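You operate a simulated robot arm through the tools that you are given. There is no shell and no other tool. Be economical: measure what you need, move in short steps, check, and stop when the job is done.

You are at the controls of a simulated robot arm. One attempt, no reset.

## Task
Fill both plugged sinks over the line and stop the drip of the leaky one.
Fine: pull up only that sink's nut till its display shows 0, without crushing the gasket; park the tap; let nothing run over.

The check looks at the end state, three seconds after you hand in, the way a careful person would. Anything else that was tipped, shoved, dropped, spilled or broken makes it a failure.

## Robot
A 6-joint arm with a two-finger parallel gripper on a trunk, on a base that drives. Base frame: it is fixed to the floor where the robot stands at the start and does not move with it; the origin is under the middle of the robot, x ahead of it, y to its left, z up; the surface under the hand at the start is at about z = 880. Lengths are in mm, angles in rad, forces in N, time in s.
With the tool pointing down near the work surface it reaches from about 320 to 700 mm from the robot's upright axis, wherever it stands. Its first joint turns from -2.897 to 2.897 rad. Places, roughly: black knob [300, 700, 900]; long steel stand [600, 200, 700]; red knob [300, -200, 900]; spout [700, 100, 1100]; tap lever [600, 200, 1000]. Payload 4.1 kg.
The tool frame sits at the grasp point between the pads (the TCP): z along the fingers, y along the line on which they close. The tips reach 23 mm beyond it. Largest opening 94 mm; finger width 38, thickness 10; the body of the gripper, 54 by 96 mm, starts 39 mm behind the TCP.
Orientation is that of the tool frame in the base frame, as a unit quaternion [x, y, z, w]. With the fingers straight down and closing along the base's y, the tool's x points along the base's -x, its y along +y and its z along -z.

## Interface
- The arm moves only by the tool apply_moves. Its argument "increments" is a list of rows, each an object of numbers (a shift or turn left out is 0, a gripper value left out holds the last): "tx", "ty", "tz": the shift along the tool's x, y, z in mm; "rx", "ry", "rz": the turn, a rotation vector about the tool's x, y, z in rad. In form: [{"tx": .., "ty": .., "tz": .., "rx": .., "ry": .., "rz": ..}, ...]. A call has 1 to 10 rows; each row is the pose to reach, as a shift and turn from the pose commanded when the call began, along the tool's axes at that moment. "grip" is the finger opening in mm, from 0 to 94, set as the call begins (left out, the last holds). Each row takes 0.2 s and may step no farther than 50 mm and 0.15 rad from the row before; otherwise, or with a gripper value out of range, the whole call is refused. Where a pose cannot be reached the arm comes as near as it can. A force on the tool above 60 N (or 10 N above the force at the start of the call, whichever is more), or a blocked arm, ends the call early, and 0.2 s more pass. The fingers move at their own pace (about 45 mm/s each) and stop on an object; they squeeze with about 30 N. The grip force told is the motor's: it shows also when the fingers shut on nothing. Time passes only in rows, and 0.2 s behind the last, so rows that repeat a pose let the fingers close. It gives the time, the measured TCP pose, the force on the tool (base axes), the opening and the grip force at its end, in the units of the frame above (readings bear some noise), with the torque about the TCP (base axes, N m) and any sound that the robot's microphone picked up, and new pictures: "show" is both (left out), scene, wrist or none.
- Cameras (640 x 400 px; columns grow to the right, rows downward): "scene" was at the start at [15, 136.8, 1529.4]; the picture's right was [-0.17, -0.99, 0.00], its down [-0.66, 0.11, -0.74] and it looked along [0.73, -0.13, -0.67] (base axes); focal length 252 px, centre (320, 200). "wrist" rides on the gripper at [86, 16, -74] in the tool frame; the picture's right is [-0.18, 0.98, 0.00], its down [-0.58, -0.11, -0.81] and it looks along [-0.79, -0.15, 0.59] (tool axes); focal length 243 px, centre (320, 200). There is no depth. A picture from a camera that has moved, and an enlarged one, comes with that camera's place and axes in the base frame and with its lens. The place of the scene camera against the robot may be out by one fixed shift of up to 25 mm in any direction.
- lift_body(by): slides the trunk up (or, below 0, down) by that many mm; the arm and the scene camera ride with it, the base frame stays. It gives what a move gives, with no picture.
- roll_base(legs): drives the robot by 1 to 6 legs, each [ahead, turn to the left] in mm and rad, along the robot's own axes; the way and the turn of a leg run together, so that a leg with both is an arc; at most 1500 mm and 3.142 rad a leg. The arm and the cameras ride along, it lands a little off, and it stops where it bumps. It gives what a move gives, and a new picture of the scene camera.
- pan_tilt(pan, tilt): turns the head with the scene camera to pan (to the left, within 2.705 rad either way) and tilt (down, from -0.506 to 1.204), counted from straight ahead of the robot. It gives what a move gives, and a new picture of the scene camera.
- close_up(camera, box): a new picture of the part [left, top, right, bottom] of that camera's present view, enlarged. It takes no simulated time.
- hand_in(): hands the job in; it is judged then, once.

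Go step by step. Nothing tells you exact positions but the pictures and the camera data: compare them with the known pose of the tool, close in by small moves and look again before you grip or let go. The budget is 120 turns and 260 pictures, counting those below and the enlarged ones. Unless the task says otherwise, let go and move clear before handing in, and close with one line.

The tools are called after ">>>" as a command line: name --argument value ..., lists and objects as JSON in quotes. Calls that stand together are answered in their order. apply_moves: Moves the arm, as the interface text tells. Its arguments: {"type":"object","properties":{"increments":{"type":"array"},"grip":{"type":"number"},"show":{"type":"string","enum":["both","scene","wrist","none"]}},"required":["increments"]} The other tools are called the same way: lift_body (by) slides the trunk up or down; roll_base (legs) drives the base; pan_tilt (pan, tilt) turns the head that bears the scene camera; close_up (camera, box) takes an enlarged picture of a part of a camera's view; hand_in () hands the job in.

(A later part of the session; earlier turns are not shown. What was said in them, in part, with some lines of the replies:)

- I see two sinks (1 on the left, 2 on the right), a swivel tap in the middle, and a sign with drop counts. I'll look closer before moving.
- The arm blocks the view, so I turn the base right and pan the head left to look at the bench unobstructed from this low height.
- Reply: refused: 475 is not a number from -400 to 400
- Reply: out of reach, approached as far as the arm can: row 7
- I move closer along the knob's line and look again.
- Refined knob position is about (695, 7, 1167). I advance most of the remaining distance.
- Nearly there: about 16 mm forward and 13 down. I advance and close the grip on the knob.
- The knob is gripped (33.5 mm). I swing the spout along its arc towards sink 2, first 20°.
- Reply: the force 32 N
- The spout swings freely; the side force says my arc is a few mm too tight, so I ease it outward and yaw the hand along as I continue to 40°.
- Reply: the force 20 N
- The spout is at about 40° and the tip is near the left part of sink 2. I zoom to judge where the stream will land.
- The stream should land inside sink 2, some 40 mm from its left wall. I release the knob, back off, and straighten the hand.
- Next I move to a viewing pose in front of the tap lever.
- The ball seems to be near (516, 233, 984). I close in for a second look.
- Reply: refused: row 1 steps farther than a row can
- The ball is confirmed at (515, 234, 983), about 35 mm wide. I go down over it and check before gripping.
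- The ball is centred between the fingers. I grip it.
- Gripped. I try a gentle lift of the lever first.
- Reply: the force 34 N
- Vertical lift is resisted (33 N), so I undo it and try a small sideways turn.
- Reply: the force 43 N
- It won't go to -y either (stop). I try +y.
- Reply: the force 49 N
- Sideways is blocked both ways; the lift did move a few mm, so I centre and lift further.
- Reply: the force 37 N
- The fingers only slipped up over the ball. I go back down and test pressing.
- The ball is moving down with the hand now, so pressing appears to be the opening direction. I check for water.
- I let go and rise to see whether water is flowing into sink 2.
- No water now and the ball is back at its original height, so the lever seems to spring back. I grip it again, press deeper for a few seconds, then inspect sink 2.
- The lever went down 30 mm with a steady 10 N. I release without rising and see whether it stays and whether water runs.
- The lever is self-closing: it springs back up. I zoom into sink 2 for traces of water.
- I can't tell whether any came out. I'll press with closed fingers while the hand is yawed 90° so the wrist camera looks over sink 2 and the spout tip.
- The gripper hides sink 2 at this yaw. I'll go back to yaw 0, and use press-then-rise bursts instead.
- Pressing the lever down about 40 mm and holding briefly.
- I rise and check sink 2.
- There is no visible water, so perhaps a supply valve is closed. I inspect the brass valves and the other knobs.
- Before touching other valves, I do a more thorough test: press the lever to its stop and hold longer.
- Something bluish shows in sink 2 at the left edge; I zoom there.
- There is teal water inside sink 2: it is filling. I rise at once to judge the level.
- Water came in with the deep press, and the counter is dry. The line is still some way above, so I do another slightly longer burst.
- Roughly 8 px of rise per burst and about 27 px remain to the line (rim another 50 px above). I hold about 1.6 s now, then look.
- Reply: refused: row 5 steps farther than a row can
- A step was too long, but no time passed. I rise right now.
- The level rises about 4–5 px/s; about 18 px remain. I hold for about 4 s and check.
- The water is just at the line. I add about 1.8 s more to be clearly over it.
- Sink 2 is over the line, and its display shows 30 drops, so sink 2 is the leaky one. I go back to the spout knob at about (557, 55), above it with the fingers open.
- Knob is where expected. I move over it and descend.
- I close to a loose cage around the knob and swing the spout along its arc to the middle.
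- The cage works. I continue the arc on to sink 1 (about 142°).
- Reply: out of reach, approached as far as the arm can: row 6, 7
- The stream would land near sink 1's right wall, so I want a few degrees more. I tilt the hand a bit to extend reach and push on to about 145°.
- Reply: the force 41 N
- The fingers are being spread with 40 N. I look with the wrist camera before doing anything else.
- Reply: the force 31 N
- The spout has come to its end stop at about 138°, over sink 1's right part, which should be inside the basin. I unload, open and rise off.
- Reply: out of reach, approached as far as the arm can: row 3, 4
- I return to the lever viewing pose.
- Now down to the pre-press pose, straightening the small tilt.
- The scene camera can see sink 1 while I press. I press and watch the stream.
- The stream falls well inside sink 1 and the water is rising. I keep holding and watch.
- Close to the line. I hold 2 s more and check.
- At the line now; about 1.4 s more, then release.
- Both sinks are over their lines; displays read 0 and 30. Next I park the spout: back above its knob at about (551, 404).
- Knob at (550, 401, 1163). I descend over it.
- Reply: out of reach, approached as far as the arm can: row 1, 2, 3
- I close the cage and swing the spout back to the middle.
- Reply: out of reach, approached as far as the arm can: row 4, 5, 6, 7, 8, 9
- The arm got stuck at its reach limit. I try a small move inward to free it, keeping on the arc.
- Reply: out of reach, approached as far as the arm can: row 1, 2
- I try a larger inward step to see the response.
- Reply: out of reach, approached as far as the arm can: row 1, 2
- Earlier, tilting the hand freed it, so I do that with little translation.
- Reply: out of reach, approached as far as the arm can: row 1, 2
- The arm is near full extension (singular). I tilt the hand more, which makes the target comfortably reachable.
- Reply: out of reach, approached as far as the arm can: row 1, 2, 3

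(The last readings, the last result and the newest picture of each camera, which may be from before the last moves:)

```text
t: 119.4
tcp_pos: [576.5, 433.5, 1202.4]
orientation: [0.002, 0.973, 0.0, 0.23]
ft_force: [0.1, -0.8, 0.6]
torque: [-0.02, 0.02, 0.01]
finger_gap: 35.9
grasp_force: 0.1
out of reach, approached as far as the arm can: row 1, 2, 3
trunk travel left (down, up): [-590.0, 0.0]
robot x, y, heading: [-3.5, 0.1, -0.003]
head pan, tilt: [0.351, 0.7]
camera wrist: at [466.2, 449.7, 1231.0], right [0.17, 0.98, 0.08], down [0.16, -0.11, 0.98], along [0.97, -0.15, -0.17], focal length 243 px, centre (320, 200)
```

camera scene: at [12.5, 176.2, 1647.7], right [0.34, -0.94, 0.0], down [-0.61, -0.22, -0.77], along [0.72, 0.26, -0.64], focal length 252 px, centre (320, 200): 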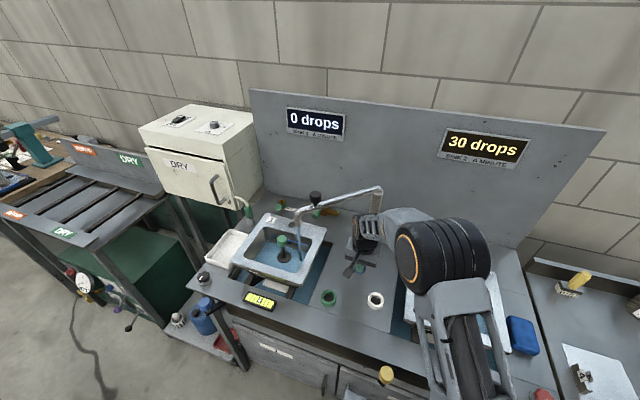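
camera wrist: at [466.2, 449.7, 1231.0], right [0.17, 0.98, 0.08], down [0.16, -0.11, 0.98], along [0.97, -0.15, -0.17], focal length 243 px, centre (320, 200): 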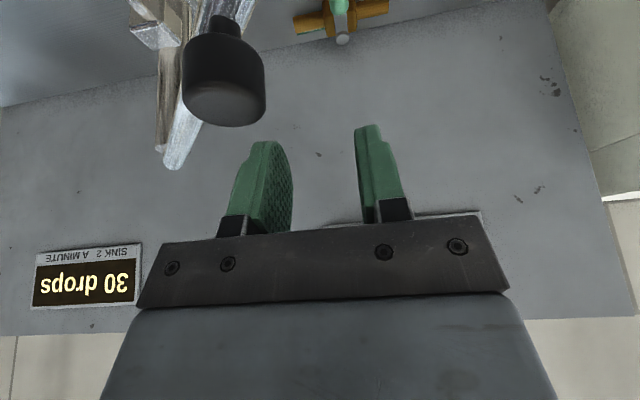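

The hand slid off the knob without moving it. Now it's free, I retreat back and see whether the arm follows.

>>> apply_moves --increments '[{"tz": -20, "tx": 40}, {"tz": -40, "tx": 80}, {"tz": -60, "tx": 110, "ty": -20}, {"tz": -60, "tx": 130, "ty": -50}]' --grip 94 --show "both"

```text
t: 120.6
tcp_pos: [457.9, 417.3, 1275.6]
orientation: [0.023, 0.953, 0.073, 0.292]
ft_force: [-0.4, 0.8, -1.0]
torque: [-0.01, -0.02, 0.02]
finger_gap: 94.3
grasp_force: 0.1
out of reach, approached as far as the arm can: row 1, 2
trunk travel left (down, up): [-590.0, 0.0]
robot x, y, heading: [1.2, -2.4, -0.011]
head pan, tilt: [0.351, 0.7]
stopped in row 4: the arm was blocked; the commanded pose is now the measured one
camera scene: at [14.4, 179.3, 1647.2], right [0.34, -0.94, 0.0], down [-0.61, -0.22, -0.76], along [0.72, 0.26, -0.65], focal length 252 px, centre (320, 200)
camera wrist: at [345.7, 430.8, 1291.2], right [0.15, 0.96, 0.25], down [0.03, -0.26, 0.97], along [0.99, -0.14, -0.07], focal length 243 px, centre (320, 200)
```

scene: 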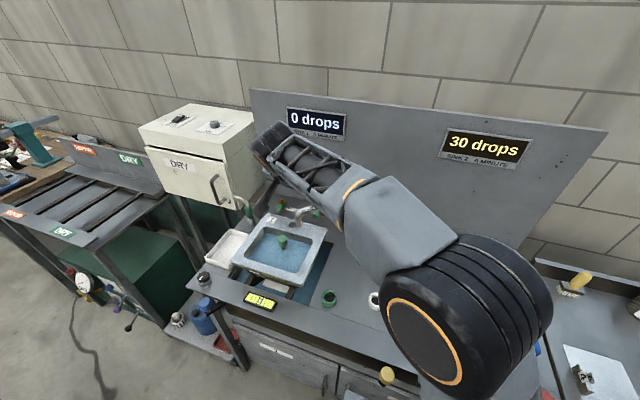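
wrist: 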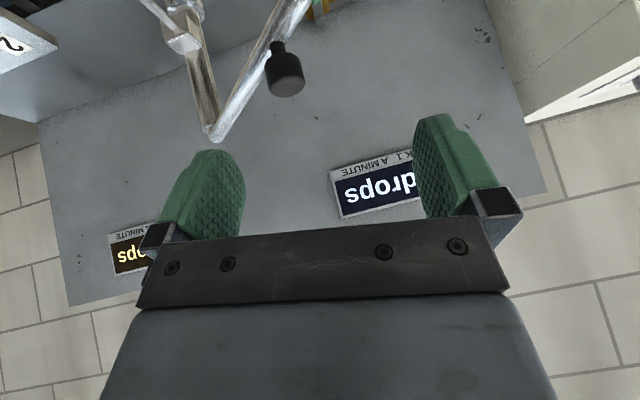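

The arm is free again and nothing was disturbed. I re-orient the hand to a clean 0.3 rad forward tilt.

>>> apply_moves --increments '[{"rx": 0.046, "ry": 0.098, "rz": -0.023}, {"rx": 0.092, "ry": 0.196, "rz": -0.046}, {"rx": 0.138, "ry": 0.294, "rz": -0.068}]' --show "wrist"

```text
t: 121.4
tcp_pos: [457.1, 415.2, 1275.2]
orientation: [-0.001, 0.989, 0.0, 0.149]
ft_force: [0.4, -0.1, 1.0]
torque: [0.02, 0.0, -0.05]
finger_gap: 94.1
grasp_force: 0.0
trunk travel left (down, up): [-590.0, 0.0]
robot x, y, heading: [0.9, -2.0, -0.006]
head pan, tilt: [0.351, 0.7]
camera wrist: at [353.0, 430.4, 1321.8], right [0.18, 0.98, 0.05], down [0.32, -0.11, 0.94], along [0.93, -0.15, -0.33], focal length 243 px, centre (320, 200)
```

wrist: 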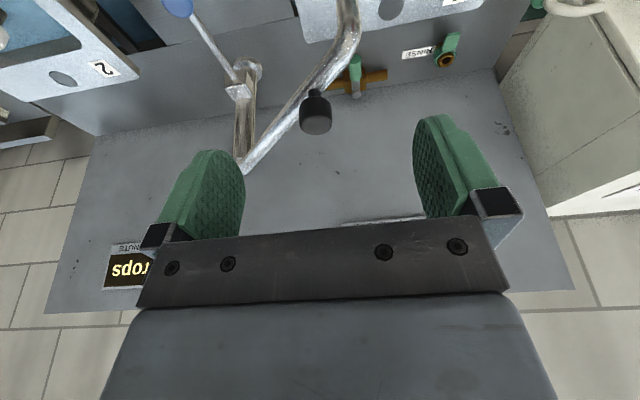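

I approach the knob along the tilted tool axis.

>>> apply_moves --increments '[{"tx": -28, "tz": 30, "ty": -7}, {"tx": -54, "tz": 60, "ty": -14}, {"tx": -56, "tz": 100, "ty": -14}, {"tx": -56, "tz": 130, "ty": -14}]' --show "wrist"

```text
t: 122.4
tcp_pos: [549.1, 399.8, 1168.1]
orientation: [-0.001, 0.989, 0.0, 0.15]
ft_force: [0.5, 0.1, 0.1]
torque: [-0.02, 0.0, -0.02]
finger_gap: 94.2
grasp_force: 0.0
trunk travel left (down, up): [-590.0, 0.0]
robot x, y, heading: [1.2, -4.7, -0.012]
head pan, tilt: [0.351, 0.7]
camera wrist: at [445.2, 415.7, 1213.2], right [0.18, 0.98, 0.05], down [0.32, -0.11, 0.94], along [0.93, -0.15, -0.33], focal length 243 px, centre (320, 200)
```

wrist: 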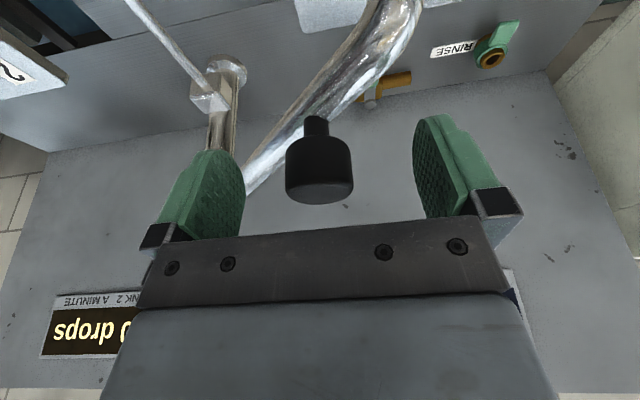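

Well placed and within reach. I cage the knob and swing back to the middle.

>>> apply_moves --increments '[{"tz": 4}, {"tz": 4}, {"tz": 4}, {"tx": 20, "tz": -2, "ty": -21}, {"tx": 37, "tz": -7.5, "ty": -47}, {"tx": 51.5, "tz": -12, "ty": -75}, {"tx": 62, "tz": -15, "ty": -105}, {"tx": 69, "tz": -17, "ty": -136}, {"tx": 71, "tz": -18, "ty": -168}]' --grip 36 --show "wrist"

```text
t: 124.4
tcp_pos: [476.4, 230.5, 1163.6]
orientation: [0.001, 0.989, -0.001, 0.149]
ft_force: [1.4, -0.1, 0.6]
torque: [0.01, 0.0, -0.01]
finger_gap: 36.1
grasp_force: 0.1
trunk travel left (down, up): [-590.0, 0.0]
robot x, y, heading: [-1.7, -2.3, -0.006]
head pan, tilt: [0.351, 0.7]
camera wrist: at [371.5, 246.8, 1208.9], right [0.18, 0.98, 0.05], down [0.32, -0.11, 0.94], along [0.93, -0.15, -0.33], focal length 243 px, centre (320, 200)
```

wrist: 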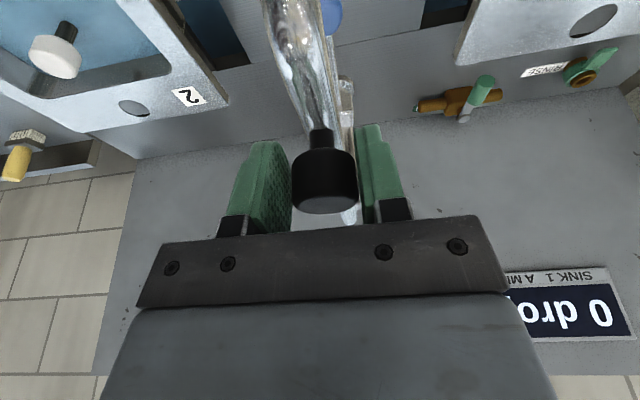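

Continuing the arc down to about 41°, then I'll grip firmly for the last part.

>>> apply_moves --increments '[{"tx": -2.7, "tz": 0.8, "ty": -31.8}, {"tx": -9.5, "tz": 3, "ty": -63}, {"tx": -20.5, "tz": 6.4, "ty": -92.8}, {"tx": -35.3, "tz": 11, "ty": -120.7}, {"tx": -53.7, "tz": 16.6, "ty": -146.2}, {"tx": -75.3, "tz": 23.3, "ty": -168.8}]' --show "none"

>>> apply_moves --increments '[{}, {}, {}]' --grip 10 --show "wrist"

```text
t: 125.8
tcp_pos: [555.4, 61.9, 1165.6]
orientation: [0.0, 0.989, 0.0, 0.149]
ft_force: [-0.5, -0.4, 0.1]
torque: [-0.02, -0.01, 0.0]
finger_gap: 36.6
grasp_force: 0.0
trunk travel left (down, up): [-590.0, 0.0]
robot x, y, heading: [-2.9, -1.5, -0.005]
head pan, tilt: [0.351, 0.7]
```

```text
t: 126.6
tcp_pos: [554.9, 63.2, 1165.8]
orientation: [0.0, 0.989, -0.001, 0.149]
ft_force: [1.8, 4.0, -0.3]
torque: [0.18, 0.02, 0.48]
finger_gap: 32.9
grasp_force: 44.5
trunk travel left (down, up): [-590.0, 0.0]
robot x, y, heading: [-0.7, -3.6, -0.009]
head pan, tilt: [0.351, 0.7]
camera wrist: at [450.9, 79.3, 1211.6], right [0.17, 0.98, 0.05], down [0.32, -0.11, 0.94], along [0.93, -0.15, -0.33], focal length 243 px, centre (320, 200)
```

wrist: 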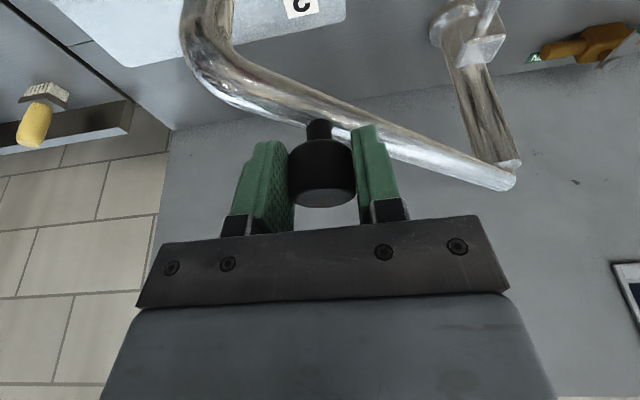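

Gripped. I swing it the rest of the way to its original parked bearing along the wall, adding tilt for reach.

>>> apply_moves --increments '[{"tx": -14.9, "tz": 4.6, "ty": -12.5, "ry": -0.03}, {"tx": -34, "tz": 10.6, "ty": -25.5, "ry": -0.06}, {"tx": -54.4, "tz": 16.9, "ty": -36.4, "ry": -0.1}, {"tx": -75.8, "tz": 23.5, "ty": -45, "ry": -0.13}, {"tx": -98, "tz": 30.4, "ty": -51.2, "ry": -0.15}, {"tx": -120.3, "tz": 37.3, "ty": -54.9, "ry": -0.15}, {"tx": -132, "tz": 41, "ty": -56, "ry": -0.15}]' --show "both"

```text
t: 128.2
tcp_pos: [694.6, 6.4, 1165.5]
orientation: [0.0, 0.975, 0.0, 0.222]
ft_force: [-0.9, -9.8, -12.9]
torque: [0.48, 0.02, 0.31]
finger_gap: 33.6
grasp_force: 44.8
trunk travel left (down, up): [-590.0, 0.0]
robot x, y, heading: [-2.5, -5.5, -0.009]
head pan, tilt: [0.351, 0.7]
camera scene: at [14.4, 174.5, 1647.8], right [0.33, -0.94, 0.0], down [-0.61, -0.21, -0.76], along [0.72, 0.26, -0.64], focal length 252 px, centre (320, 200)
camera wrist: at [585.0, 21.0, 1194.7], right [0.17, 0.98, 0.08], down [0.18, -0.11, 0.98], along [0.97, -0.15, -0.19], focal length 243 px, centre (320, 200)
```

scene: 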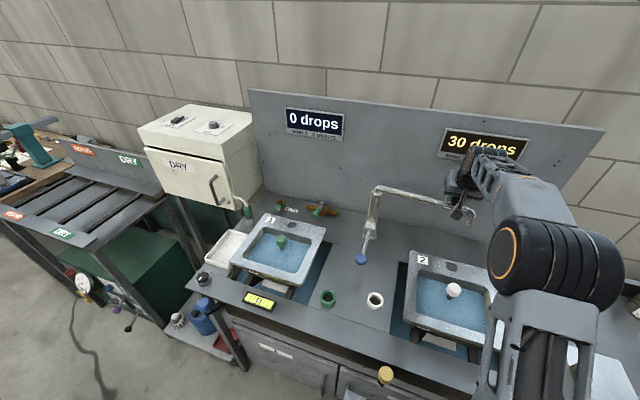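
wrist: 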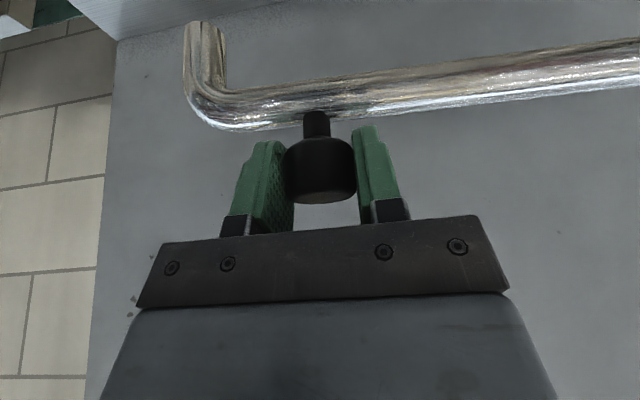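

Very near the original. I push the last 9 mm to the original position.

>>> apply_moves --increments '[{"tx": -4.5, "tz": 2}, {"tx": -8.5, "tz": 4}]' --show "wrist"

```text
t: 128.8
tcp_pos: [704.0, 3.3, 1165.3]
orientation: [0.0, 0.975, -0.001, 0.223]
ft_force: [-0.9, -12.2, -11.4]
torque: [-0.29, 0.79, 0.07]
finger_gap: 33.7
grasp_force: 45.4
trunk travel left (down, up): [-590.0, 0.0]
robot x, y, heading: [0.9, -4.1, -0.011]
head pan, tilt: [0.351, 0.7]
camera wrist: at [594.4, 20.5, 1194.7], right [0.17, 0.98, 0.08], down [0.17, -0.11, 0.98], along [0.97, -0.15, -0.19], focal length 243 px, centre (320, 200)
```

wrist: 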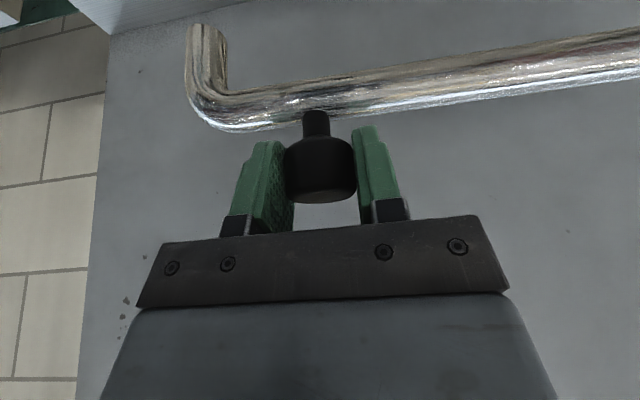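

The spout is back at its original parked bearing. I release and back off, and straighten the hand.

>>> apply_moves --increments '[{}, {}, {}, {"tz": -40}, {"tz": -80}, {"tz": -120}, {"tz": -120, "tx": 40}]' --grip 94 --show "none"

>>> apply_moves --increments '[{"ry": 0.15, "tx": 30}, {"ry": 0.3, "tx": 60}, {"ry": 0.45, "tx": 90}]' --show "both"

```text
t: 130.4
tcp_pos: [614.8, 7.5, 1256.0]
orientation: [0.0, 0.975, 0.0, 0.224]
ft_force: [0.4, 0.4, 0.2]
torque: [-0.01, 0.0, -0.02]
finger_gap: 94.1
grasp_force: 0.1
trunk travel left (down, up): [-590.0, 0.0]
robot x, y, heading: [-4.5, -1.0, -0.007]
head pan, tilt: [0.351, 0.7]
```

```text
t: 131.2
tcp_pos: [533.7, 5.6, 1215.4]
orientation: [-0.001, 1.0, 0.0, -0.001]
ft_force: [-0.4, 0.3, -0.4]
torque: [0.03, 0.0, 0.0]
finger_gap: 93.9
grasp_force: 0.1
trunk travel left (down, up): [-590.0, 0.0]
robot x, y, heading: [-5.1, -4.1, -0.01]
head pan, tilt: [0.351, 0.7]
camera scene: at [13.0, 176.3, 1647.7], right [0.34, -0.94, 0.0], down [-0.61, -0.22, -0.76], along [0.72, 0.26, -0.64], focal length 252 px, centre (320, 200)
camera wrist: at [448.1, 22.7, 1289.8], right [0.18, 0.98, 0.0], down [0.58, -0.11, 0.81], along [0.79, -0.15, -0.59], focal length 243 px, centre (320, 200)
```

scene: 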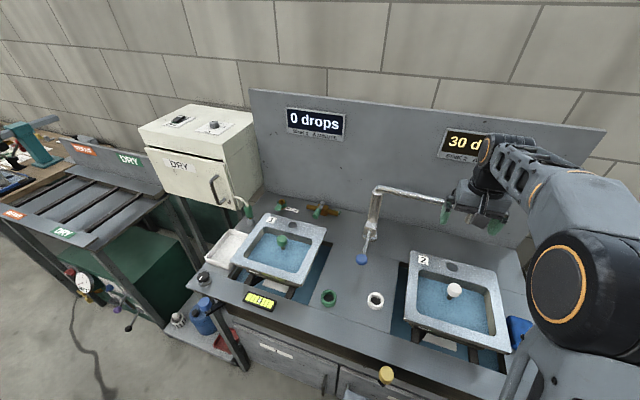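
wrist: 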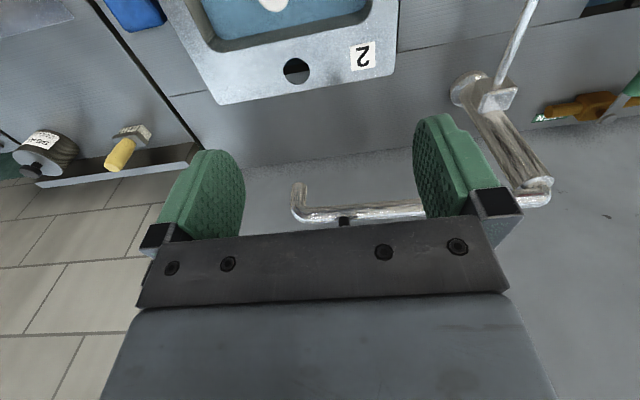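

Tap parked and closed. Now the yellow wrench handle (sink 2's nut) at about (252, 103, 915): it's too close to the robot's axis, so I back the base up 260 mm.

>>> roll_base --legs '[[-270, 0]]'

>>> apply_moves --increments '[{"tx": 40, "ty": 20}, {"tx": 80, "ty": 50}, {"tx": 110, "ty": 85}, {"tx": 110, "ty": 98, "tz": 45}, {"tx": 110, "ty": 98, "tz": 90}, {"tx": 110, "ty": 98, "tz": 130}]' --show "both"

```text
t: 133.1
tcp_pos: [263.7, 10.9, 1215.1]
orientation: [-0.003, 1.0, 0.001, 0.0]
ft_force: [-0.6, -0.5, -1.0]
torque: [-0.08, -0.02, 0.0]
finger_gap: 93.9
grasp_force: 0.0
trunk travel left (down, up): [-590.0, 0.0]
robot x, y, heading: [-272.5, 1.6, -0.003]
head pan, tilt: [0.351, 0.7]
camera scene: at [-259.6, 177.9, 1647.7], right [0.34, -0.94, 0.0], down [-0.61, -0.22, -0.77], along [0.72, 0.26, -0.64], focal length 252 px, centre (320, 200)
```

scene: 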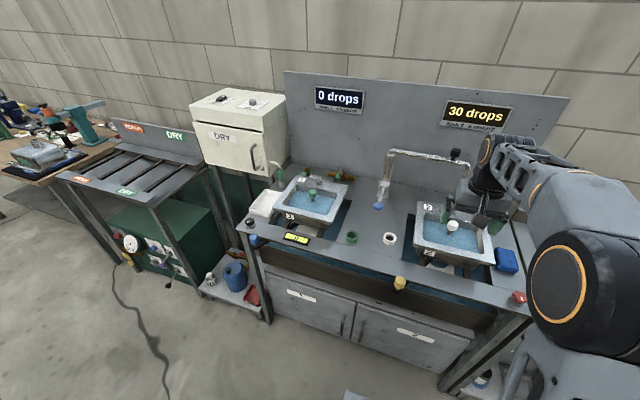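

```text
t: 134.5
tcp_pos: [154.6, 112.0, 1084.5]
orientation: [-0.003, 1.0, -0.001, 0.0]
ft_force: [-1.0, -0.2, -0.5]
torque: [-0.01, 0.01, -0.02]
finger_gap: 93.9
grasp_force: 0.0
trunk travel left (down, up): [-590.0, 0.0]
robot x, y, heading: [-271.1, -2.0, -0.001]
head pan, tilt: [0.351, 0.7]
camera scene: at [-258.5, 178.1, 1647.7], right [0.34, -0.94, 0.0], down [-0.61, -0.22, -0.76], along [0.72, 0.26, -0.64], focal length 252 px, centre (320, 200)
camera wrist: at [67.0, 126.8, 1158.8], right [0.18, 0.98, 0.0], down [0.58, -0.1, 0.81], along [0.79, -0.14, -0.59], focal length 243 px, centre (320, 200)
```

scene: 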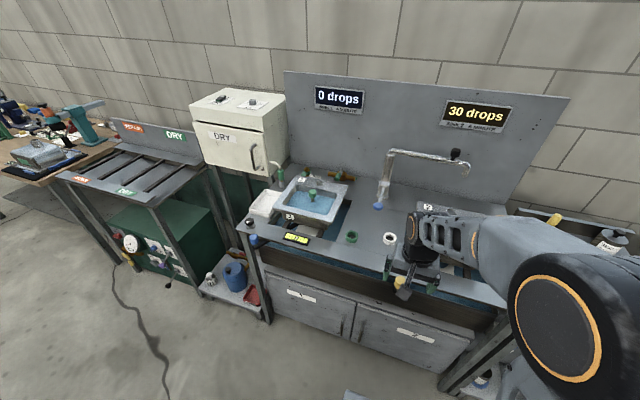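
wrist: 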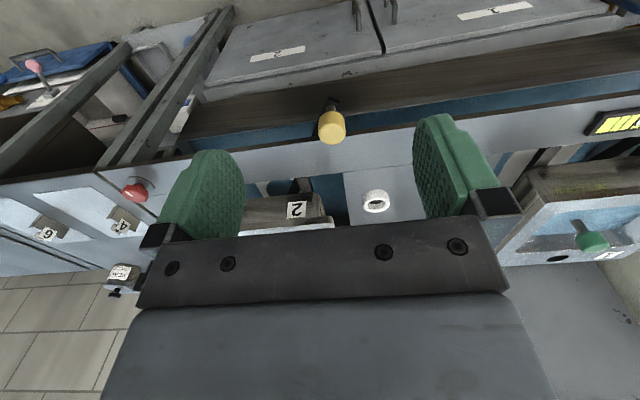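

The yellow knob is ahead at around (246, 109, 920). I get closer and re-measure.

>>> apply_moves --increments '[{"tx": -15, "tz": 40}, {"tx": -35, "ty": -3, "tz": 75}]' --show "wrist"

```text
t: 135.1
tcp_pos: [189.5, 106.9, 1011.4]
orientation: [-0.003, 1.0, 0.001, 0.0]
ft_force: [0.4, -0.4, 0.2]
torque: [0.0, 0.04, 0.01]
finger_gap: 93.9
grasp_force: 0.0
trunk travel left (down, up): [-590.0, 0.0]
robot x, y, heading: [-272.8, 0.2, -0.003]
head pan, tilt: [0.351, 0.7]
camera wrist: at [103.2, 122.7, 1085.4], right [0.18, 0.98, 0.0], down [0.58, -0.1, 0.81], along [0.79, -0.14, -0.59], focal length 243 px, centre (320, 200)
```

wrist: 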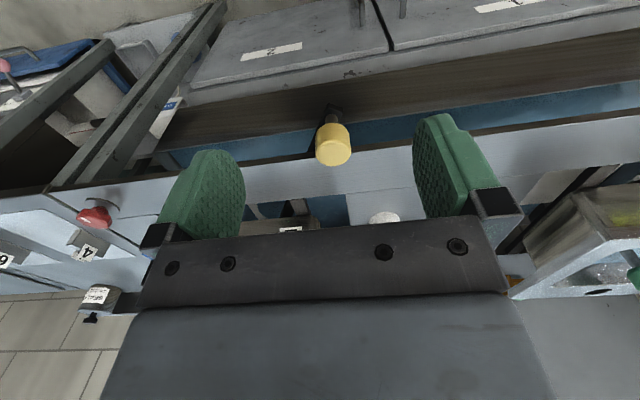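

I approach to just above the knob, keeping clear, for one more look.

>>> apply_moves --increments '[{"tx": -25, "ty": 2, "tz": 25}, {"tx": -40, "ty": 2, "tz": 45}]' --show "wrist"

```text
t: 135.7
tcp_pos: [228.2, 111.3, 965.2]
orientation: [-0.005, 1.0, 0.0, 0.0]
ft_force: [0.5, -0.3, 0.7]
torque: [0.02, -0.02, 0.02]
finger_gap: 93.8
grasp_force: 0.0
trunk travel left (down, up): [-590.0, 0.0]
robot x, y, heading: [-269.5, -0.7, -0.005]
head pan, tilt: [0.351, 0.7]
camera wrist: at [142.6, 125.7, 1039.3], right [0.18, 0.98, 0.0], down [0.58, -0.1, 0.81], along [0.79, -0.14, -0.59], focal length 243 px, centre (320, 200)
```

wrist: 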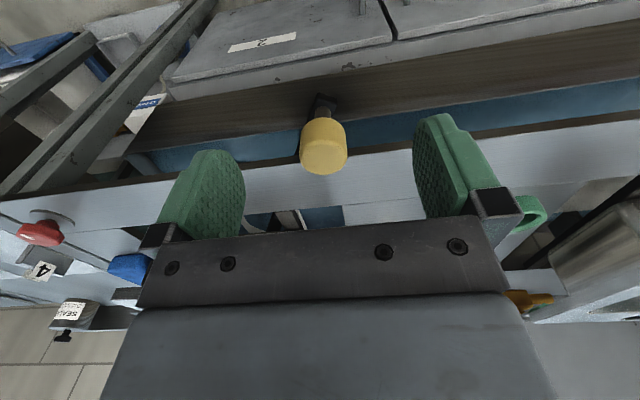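

Knob at (247, 109, 917), about 31 mm wide. I lower over it and cage it loosely.

>>> apply_moves --increments '[{"tx": -18, "ty": -2, "tz": 15}, {"tx": -18, "ty": -2, "tz": 42}]' --show "wrist"

>>> apply_moves --increments '[{}, {}, {}]' --grip 40 --show "both"

```text
t: 136.3
tcp_pos: [247.7, 107.9, 921.8]
orientation: [-0.004, 1.0, 0.001, 0.0]
ft_force: [0.6, 0.2, 0.6]
torque: [-0.01, 0.02, 0.01]
finger_gap: 94.3
grasp_force: 0.0
trunk travel left (down, up): [-590.0, 0.0]
robot x, y, heading: [-273.0, -0.1, -0.001]
head pan, tilt: [0.351, 0.7]
camera wrist: at [160.7, 122.5, 996.7], right [0.18, 0.98, 0.0], down [0.58, -0.1, 0.81], along [0.79, -0.14, -0.59], focal length 243 px, centre (320, 200)
```

wrist: 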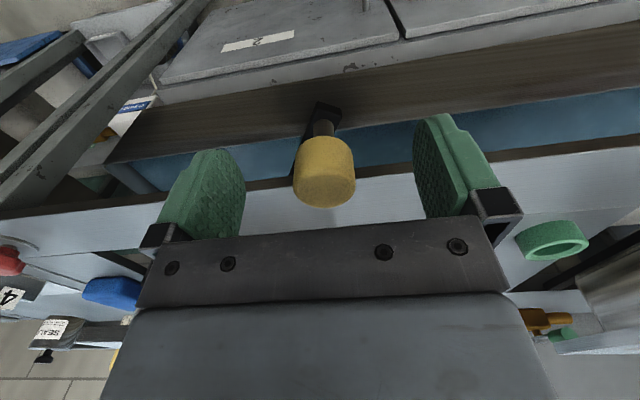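

```text
t: 137.1
tcp_pos: [245.4, 107.6, 922.3]
orientation: [-0.004, 1.0, 0.0, 0.0]
ft_force: [0.5, 0.1, -0.1]
torque: [-0.01, 0.01, 0.01]
finger_gap: 40.2
grasp_force: 0.1
trunk travel left (down, up): [-590.0, 0.0]
robot x, y, heading: [-274.1, 3.7, -0.001]
head pan, tilt: [0.351, 0.7]
camera scene: at [-258.7, 178.0, 1647.7], right [0.34, -0.94, 0.0], down [-0.61, -0.22, -0.76], along [0.72, 0.26, -0.64], focal length 252 px, centre (320, 200)
camera wrist: at [160.2, 122.4, 996.9], right [0.18, 0.98, 0.0], down [0.58, -0.1, 0.81], along [0.79, -0.14, -0.59], focal length 243 px, centre (320, 200)
```

scene: 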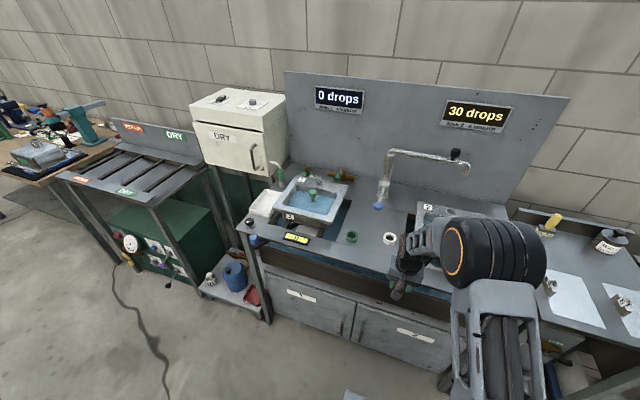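
wrist: 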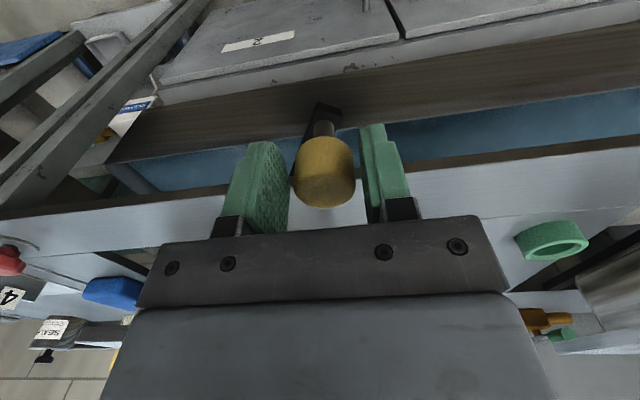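

The displays are in view. I nudge the wrench handle to the right (towards -y) by a few degrees and watch the force and reading.

>>> apply_moves --increments '[{"tx": 3, "ty": -6}, {"tx": 6.5, "ty": -12}, {"tx": 10, "ty": -19}]' --show "both"

>>> close_up --camera "scene" --box '[300, 70, 540, 140]'

```text
t: 137.9
tcp_pos: [237.1, 87.3, 922.9]
orientation: [-0.003, 1.0, 0.0, 0.0]
ft_force: [-1.4, 2.7, -0.1]
torque: [0.11, -0.02, 0.08]
finger_gap: 41.1
grasp_force: 1.4
trunk travel left (down, up): [-590.0, 0.0]
robot x, y, heading: [-271.9, -1.1, -0.001]
head pan, tilt: [0.351, 0.7]
camera scene: at [-258.9, 178.3, 1647.7], right [0.34, -0.94, 0.0], down [-0.61, -0.22, -0.76], along [0.72, 0.26, -0.64], focal length 252 px, centre (320, 200)
camera wrist: at [151.1, 102.7, 997.4], right [0.18, 0.98, 0.0], down [0.58, -0.1, 0.81], along [0.79, -0.14, -0.59], focal length 243 px, centre (320, 200)
```

scene: 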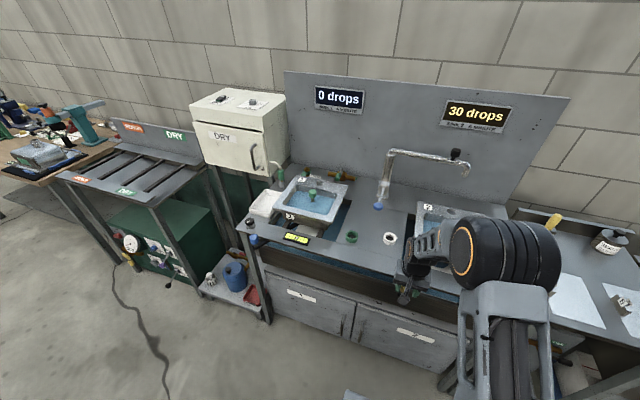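
wrist: 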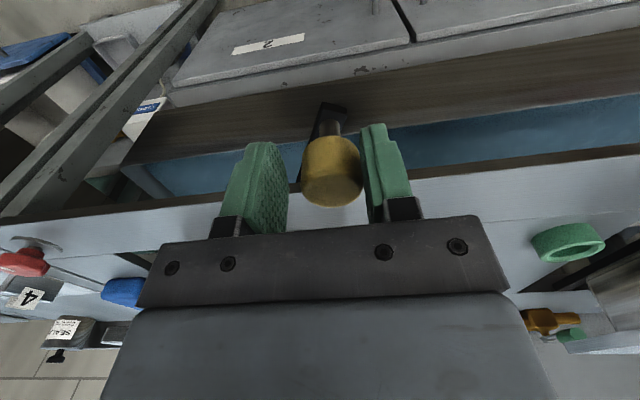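

```text
2.67 times, centred on (420, 105) of scene
camera zoom: at [-258.9, 178.3, 1647.7], right [0.34, -0.94, 0.0], down [-0.61, -0.22, -0.76], along [0.72, 0.26, -0.64], focal length 673 px, centre (53, 453)
```

zoom: 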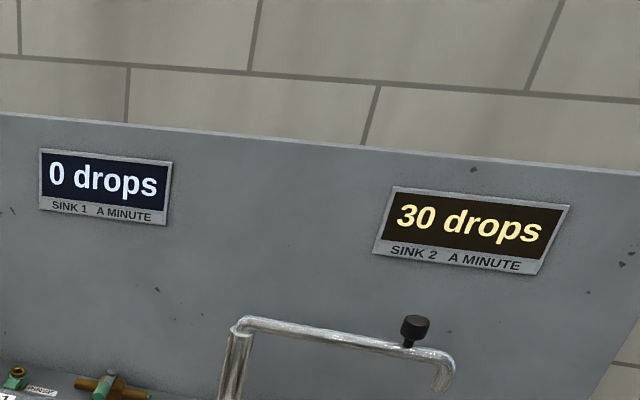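

It moves easily; still 30. I continue in small steps.

>>> apply_moves --increments '[{"tx": 2.5, "ty": -6}, {"tx": 5, "ty": -12}, {"tx": 7, "ty": -18}, {"tx": 7, "ty": -18}]' --show "none"

>>> close_up --camera "scene" --box '[300, 70, 540, 140]'

```text
t: 138.9
tcp_pos: [229.6, 69.1, 921.3]
orientation: [-0.003, 1.0, 0.0, 0.001]
ft_force: [-0.2, 0.7, -0.3]
torque: [0.02, -0.01, 0.0]
finger_gap: 40.3
grasp_force: 0.4
trunk travel left (down, up): [-590.0, 0.0]
robot x, y, heading: [-272.5, -1.2, -0.003]
head pan, tilt: [0.351, 0.7]
```

```text
2.67 times, centred on (420, 105) of scene
camera zoom: at [-258.6, 177.9, 1647.7], right [0.34, -0.94, 0.0], down [-0.61, -0.22, -0.76], along [0.72, 0.26, -0.64], focal length 673 px, centre (53, 453)
```

zoom: 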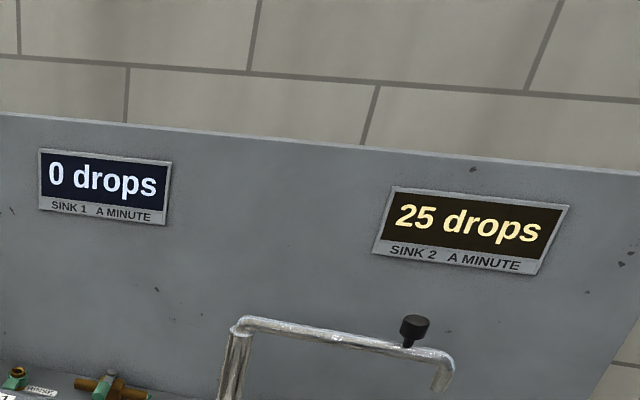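

The reading dropped to 25, so the direction is right. I continue in small steps.

>>> apply_moves --increments '[{"tx": 2, "ty": -6}, {"tx": 4, "ty": -12}, {"tx": 6, "ty": -18}, {"tx": 6, "ty": -18}]' --show "wrist"

>>> close_up --camera "scene" --box '[300, 70, 540, 140]'

```text
t: 139.9
tcp_pos: [224.6, 50.0, 922.5]
orientation: [-0.004, 1.0, -0.002, -0.001]
ft_force: [0.3, 2.6, -0.6]
torque: [0.04, 0.01, 0.05]
finger_gap: 41.3
grasp_force: 0.7
trunk travel left (down, up): [-590.0, 0.0]
robot x, y, heading: [-270.8, 0.0, -0.004]
head pan, tilt: [0.351, 0.7]
camera wrist: at [137.5, 66.2, 997.2], right [0.18, 0.98, 0.0], down [0.58, -0.1, 0.81], along [0.79, -0.14, -0.59], focal length 243 px, centre (320, 200)
```

wrist: 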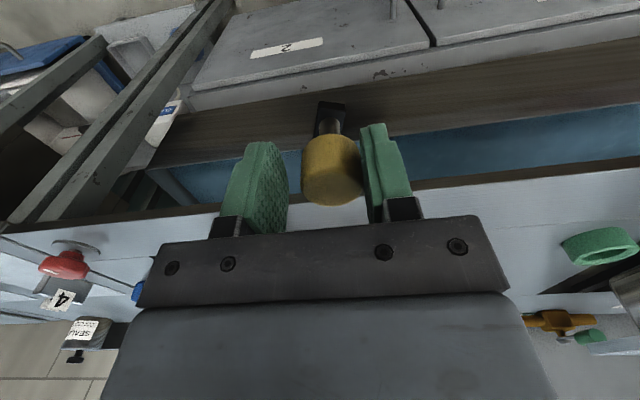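

```text
2.67 times, centred on (420, 105) of scene
camera zoom: at [-258.9, 178.3, 1647.6], right [0.34, -0.94, 0.0], down [-0.61, -0.22, -0.76], along [0.72, 0.26, -0.64], focal length 673 px, centre (53, 453)
```

zoom: 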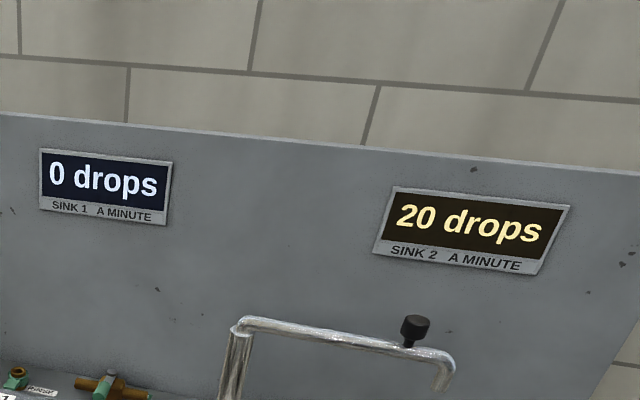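

20 now, about 5 per 18 mm. I go on two steps' worth.

>>> apply_moves --increments '[{"tx": 1.7, "ty": -6}, {"tx": 3.2, "ty": -12}, {"tx": 4.6, "ty": -18}, {"tx": 6, "ty": -25}, {"tx": 7.2, "ty": -32}, {"tx": 7.2, "ty": -32}]' --show "none"

>>> close_up --camera "scene" --box '[300, 70, 540, 140]'

```text
t: 141.3
tcp_pos: [217.9, 19.7, 924.1]
orientation: [-0.002, 1.0, 0.001, 0.0]
ft_force: [-0.2, -0.1, -0.1]
torque: [0.01, 0.03, -0.01]
finger_gap: 40.0
grasp_force: 0.3
trunk travel left (down, up): [-590.0, 0.0]
robot x, y, heading: [-270.8, -3.6, -0.006]
head pan, tilt: [0.351, 0.7]
```

```text
2.67 times, centred on (420, 105) of scene
camera zoom: at [-258.7, 177.9, 1647.7], right [0.34, -0.94, 0.0], down [-0.61, -0.22, -0.76], along [0.72, 0.26, -0.64], focal length 673 px, centre (53, 453)
```

zoom: 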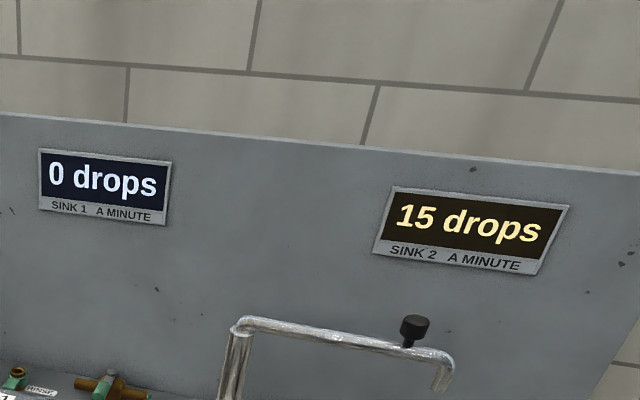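

15 now. I continue.

>>> apply_moves --increments '[{"tx": 1, "ty": -6}, {"tx": 1.8, "ty": -12}, {"tx": 2.6, "ty": -18}, {"tx": 2.6, "ty": -18}, {"tx": 2.6, "ty": -18}]' --show "none"

>>> close_up --camera "scene" --box '[300, 70, 540, 140]'

```text
t: 142.5
tcp_pos: [214.0, -0.8, 924.2]
orientation: [-0.003, 1.0, -0.001, -0.001]
ft_force: [0.3, 1.7, -0.7]
torque: [0.06, 0.04, 0.04]
finger_gap: 41.1
grasp_force: 1.2
trunk travel left (down, up): [-590.0, 0.0]
robot x, y, heading: [-271.9, 1.0, -0.003]
head pan, tilt: [0.351, 0.7]
```

```text
2.67 times, centred on (420, 105) of scene
camera zoom: at [-258.7, 178.3, 1647.6], right [0.34, -0.94, 0.0], down [-0.61, -0.22, -0.76], along [0.72, 0.26, -0.64], focal length 673 px, centre (53, 453)
```

zoom: 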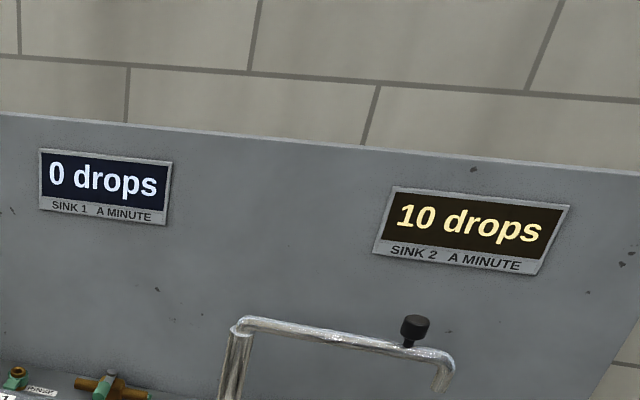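

10 now. Smaller steps from here.

>>> apply_moves --increments '[{"tx": 0.5, "ty": -6}, {"tx": 0.9, "ty": -12}, {"tx": 1.1, "ty": -16}, {"tx": 1.1, "ty": -16}, {"tx": 1.1, "ty": -16}]' --show "wrist"

>>> close_up --camera "scene" --box '[300, 70, 540, 140]'

```text
t: 143.7
tcp_pos: [213.6, -14.7, 921.7]
orientation: [-0.004, 1.0, 0.0, 0.0]
ft_force: [0.0, 1.0, 0.5]
torque: [0.0, 0.03, 0.01]
finger_gap: 40.3
grasp_force: 0.3
trunk travel left (down, up): [-590.0, 0.0]
robot x, y, heading: [-275.3, 4.0, -0.003]
head pan, tilt: [0.351, 0.7]
camera wrist: at [126.7, 0.2, 997.6], right [0.18, 0.98, 0.0], down [0.58, -0.1, 0.81], along [0.79, -0.14, -0.59], focal length 243 px, centre (320, 200)
```

wrist: 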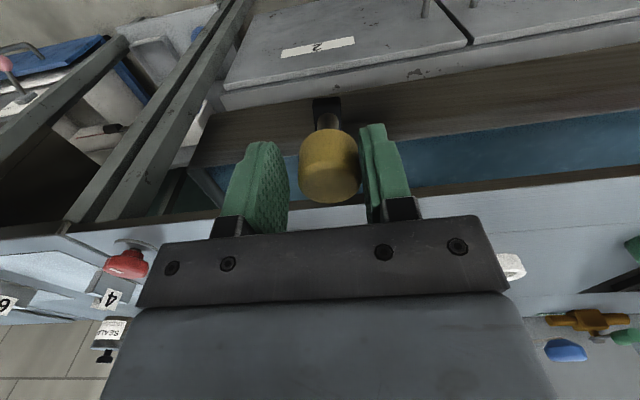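

```text
2.67 times, centred on (420, 105) of scene
camera zoom: at [-258.7, 178.1, 1647.7], right [0.34, -0.94, 0.0], down [-0.61, -0.22, -0.76], along [0.72, 0.26, -0.64], focal length 673 px, centre (53, 453)
```

zoom: 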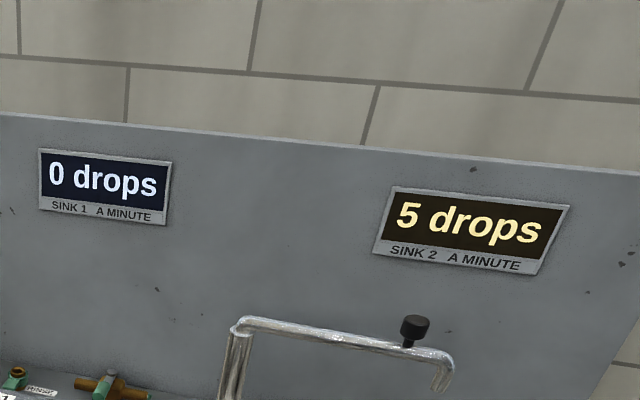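

5 now. I step 8 mm and wait.

>>> apply_moves --increments '[{"tx": 0.1, "ty": -4}, {"tx": 0.2, "ty": -8}, {"tx": 0.2, "ty": -8}, {"tx": 0.2, "ty": -8}]' --show "none"

>>> close_up --camera "scene" --box '[300, 70, 540, 140]'

```text
t: 144.7
tcp_pos: [214.2, -22.7, 924.3]
orientation: [-0.003, 1.0, 0.0, 0.0]
ft_force: [-0.6, 0.6, 0.7]
torque: [-0.01, -0.01, 0.01]
finger_gap: 40.4
grasp_force: 0.3
trunk travel left (down, up): [-590.0, 0.0]
robot x, y, heading: [-273.7, -1.0, -0.004]
head pan, tilt: [0.351, 0.7]
```

```text
2.67 times, centred on (420, 105) of scene
camera zoom: at [-258.8, 178.1, 1647.7], right [0.34, -0.94, 0.0], down [-0.61, -0.22, -0.76], along [0.72, 0.26, -0.64], focal length 673 px, centre (53, 453)
```

zoom: 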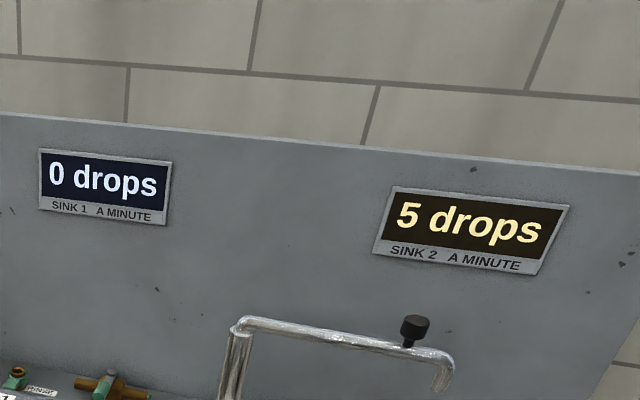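

>>> apply_moves --increments '[{"ty": -4}, {"ty": -8}, {"ty": -8}, {"ty": -8}]' --show "none"

>>> close_up --camera "scene" --box '[300, 70, 540, 140]'

```text
t: 145.7
tcp_pos: [213.3, -31.4, 923.4]
orientation: [-0.003, 1.0, 0.0, 0.0]
ft_force: [-0.6, 0.1, 0.1]
torque: [0.0, -0.02, 0.01]
finger_gap: 40.0
grasp_force: 0.0
trunk travel left (down, up): [-590.0, 0.0]
robot x, y, heading: [-274.7, 2.5, -0.004]
head pan, tilt: [0.351, 0.7]
```

```text
2.67 times, centred on (420, 105) of scene
camera zoom: at [-258.7, 178.0, 1647.7], right [0.34, -0.94, 0.0], down [-0.61, -0.22, -0.76], along [0.72, 0.26, -0.64], focal length 673 px, centre (53, 453)
```

zoom: 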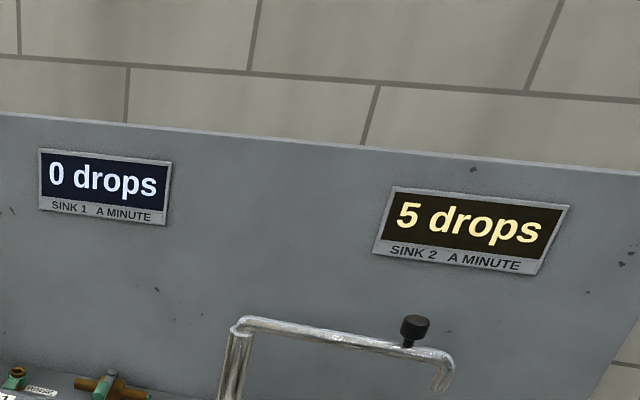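

Still 5; another small step.

>>> apply_moves --increments '[{"tx": -0.2, "ty": -4}, {"tx": -0.4, "ty": -8}, {"tx": -0.4, "ty": -8}, {"tx": -0.4, "ty": -8}]' --show "wrist"

>>> close_up --camera "scene" --box '[300, 70, 540, 140]'

```text
t: 146.7
tcp_pos: [213.4, -38.5, 922.7]
orientation: [-0.003, 1.0, -0.001, 0.0]
ft_force: [-0.1, 1.7, 0.7]
torque: [0.03, 0.01, 0.0]
finger_gap: 40.8
grasp_force: 0.4
trunk travel left (down, up): [-590.0, 0.0]
robot x, y, heading: [-269.2, -1.3, -0.004]
head pan, tilt: [0.351, 0.7]
camera wrist: at [127.2, -23.6, 997.6], right [0.18, 0.98, 0.0], down [0.58, -0.1, 0.81], along [0.79, -0.14, -0.59], focal length 243 px, centre (320, 200)
```

wrist: 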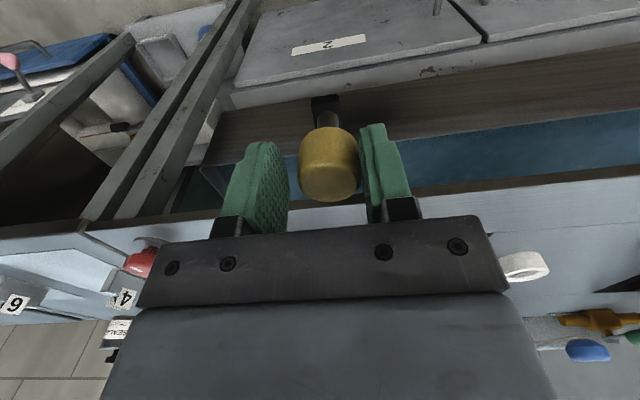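

```text
2.67 times, centred on (420, 105) of scene
camera zoom: at [-258.8, 178.2, 1647.7], right [0.34, -0.94, 0.0], down [-0.61, -0.22, -0.76], along [0.72, 0.26, -0.64], focal length 673 px, centre (53, 453)
```

zoom: 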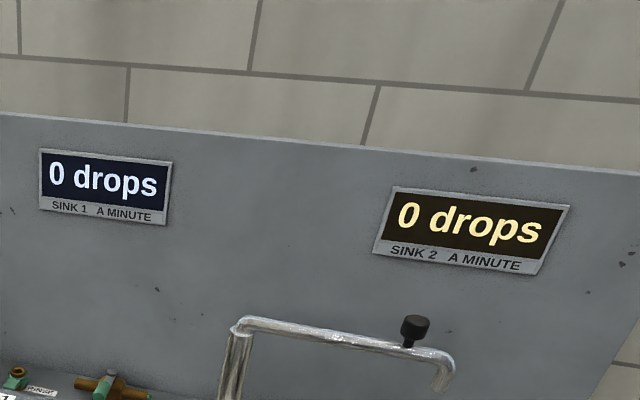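

The display shows 0. I stop, centre the cage, open and rise clear, then recheck displays.

>>> apply_moves --increments '[{"ty": 3}, {"ty": 3}, {"ty": 3}, {"ty": 3}]' --grip 90 --show "none"

>>> apply_moves --increments '[{"tz": -45}, {"tz": -90}, {"tz": -135}, {"tz": -180, "tx": 15}, {"tz": -225, "tx": 30}, {"tz": -270, "tx": 40}]' --show "none"

>>> roll_base --legs '[[-100, 0]]'

>>> pan_tilt --pan 0.1 --tilt 0.7

>>> close_up --camera "scene" --box '[180, 50, 460, 225]'

```text
t: 147.7
tcp_pos: [214.0, -36.7, 923.2]
orientation: [-0.003, 1.0, 0.0, 0.0]
ft_force: [-0.7, 0.6, -0.1]
torque: [-0.01, 0.0, 0.0]
finger_gap: 89.8
grasp_force: 0.1
trunk travel left (down, up): [-590.0, 0.0]
robot x, y, heading: [-273.4, -3.7, 0.002]
head pan, tilt: [0.351, 0.7]
```

```text
t: 149.1
tcp_pos: [175.3, -35.8, 1195.7]
orientation: [-0.004, 1.0, 0.0, 0.001]
ft_force: [0.0, 0.5, 0.0]
torque: [0.0, -0.02, 0.03]
finger_gap: 90.2
grasp_force: 0.0
trunk travel left (down, up): [-590.0, 0.0]
robot x, y, heading: [-272.1, 0.7, -0.007]
head pan, tilt: [0.351, 0.7]
```

```text
t: 150.3
tcp_pos: [73.3, -34.9, 1194.4]
orientation: [-0.005, 1.0, 0.0, 0.002]
ft_force: [-0.2, -0.2, 0.2]
torque: [-0.01, 0.01, -0.01]
finger_gap: 90.1
grasp_force: 0.2
trunk travel left (down, up): [-590.0, 0.0]
robot x, y, heading: [-371.9, 0.7, -0.003]
head pan, tilt: [0.351, 0.7]
camera scene: at [-361.9, 178.1, 1647.7], right [0.34, -0.94, 0.0], down [-0.6, -0.22, -0.77], along [0.72, 0.26, -0.64], focal length 252 px, centre (320, 200)
```

scene: 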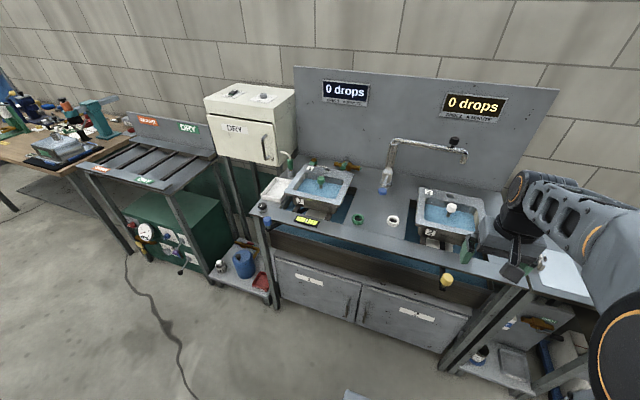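

```text
t: 151.0
tcp_pos: [74.0, -32.6, 1194.8]
orientation: [-0.005, 1.0, 0.001, 0.001]
ft_force: [0.1, -0.5, 0.4]
torque: [0.03, 0.01, 0.01]
finger_gap: 89.9
grasp_force: 0.1
trunk travel left (down, up): [-590.0, 0.0]
robot x, y, heading: [-373.3, 1.9, -0.001]
head pan, tilt: [0.099, 0.7]
camera scene: at [-355.8, 157.3, 1647.7], right [0.1, -1.0, 0.0], down [-0.64, -0.06, -0.76], along [0.76, 0.07, -0.64], focal length 252 px, centre (320, 200)
```

scene: 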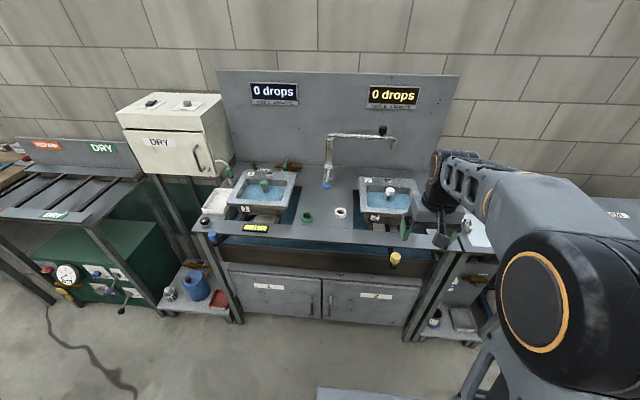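

```text
2.29 times, centred on (320, 138) of scene
camera zoom: at [-355.8, 157.3, 1647.7], right [0.1, -1.0, 0.0], down [-0.64, -0.06, -0.76], along [0.76, 0.07, -0.64], focal length 577 px, centre (320, 343)
```

zoom: 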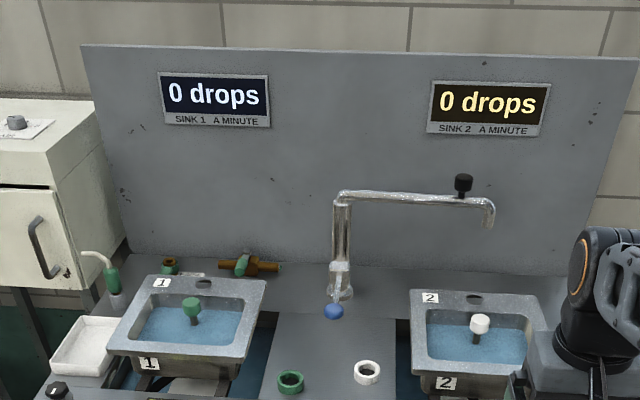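

Both displays read 0 and the spout is parked. A last look at the water levels.

>>> close_up --camera "scene" --box '[220, 160, 320, 222]'

>>> close_up --camera "scene" --box '[340, 165, 440, 227]'

```text
6.40 times, centred on (270, 191) of scene
camera zoom: at [-355.8, 157.3, 1647.7], right [0.1, -1.0, 0.0], down [-0.64, -0.06, -0.76], along [0.76, 0.07, -0.64], focal length 1616 px, centre (640, 258)
```

zoom: 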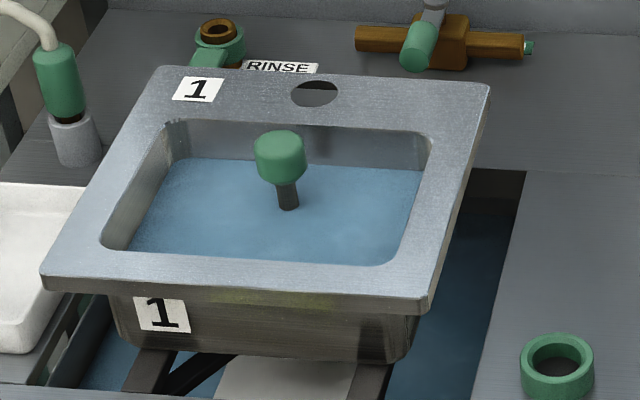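

```text
6.40 times, centred on (390, 196) of scene
camera zoom: at [-355.8, 157.3, 1647.7], right [0.1, -1.0, 0.0], down [-0.64, -0.06, -0.76], along [0.76, 0.07, -0.64], focal length 1616 px, centre (-128, 226)
```

zoom: 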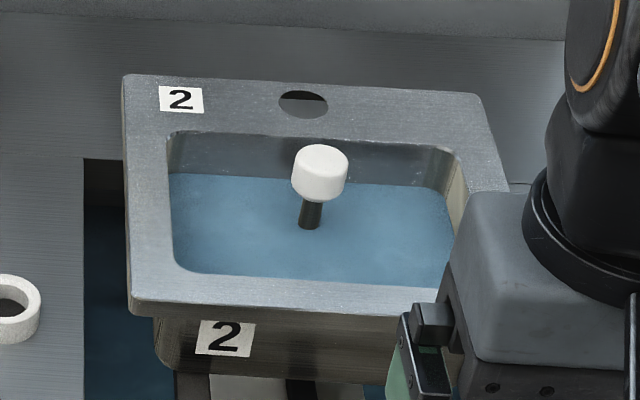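

Both sinks hold water above their lines and well below the rims, the lever is up (closed), the spout is parked, and both displays read 0. The arm is clear, so I hand in.

>>> hand_in

```text
The job is handed in.
```

Both sinks are filled over the line without running over. Sink 2 was the leaky one; I tightened only its nut and stopped as soon as its display read 0. The tap is shut with its spout back where it started, which I took as its parked place.
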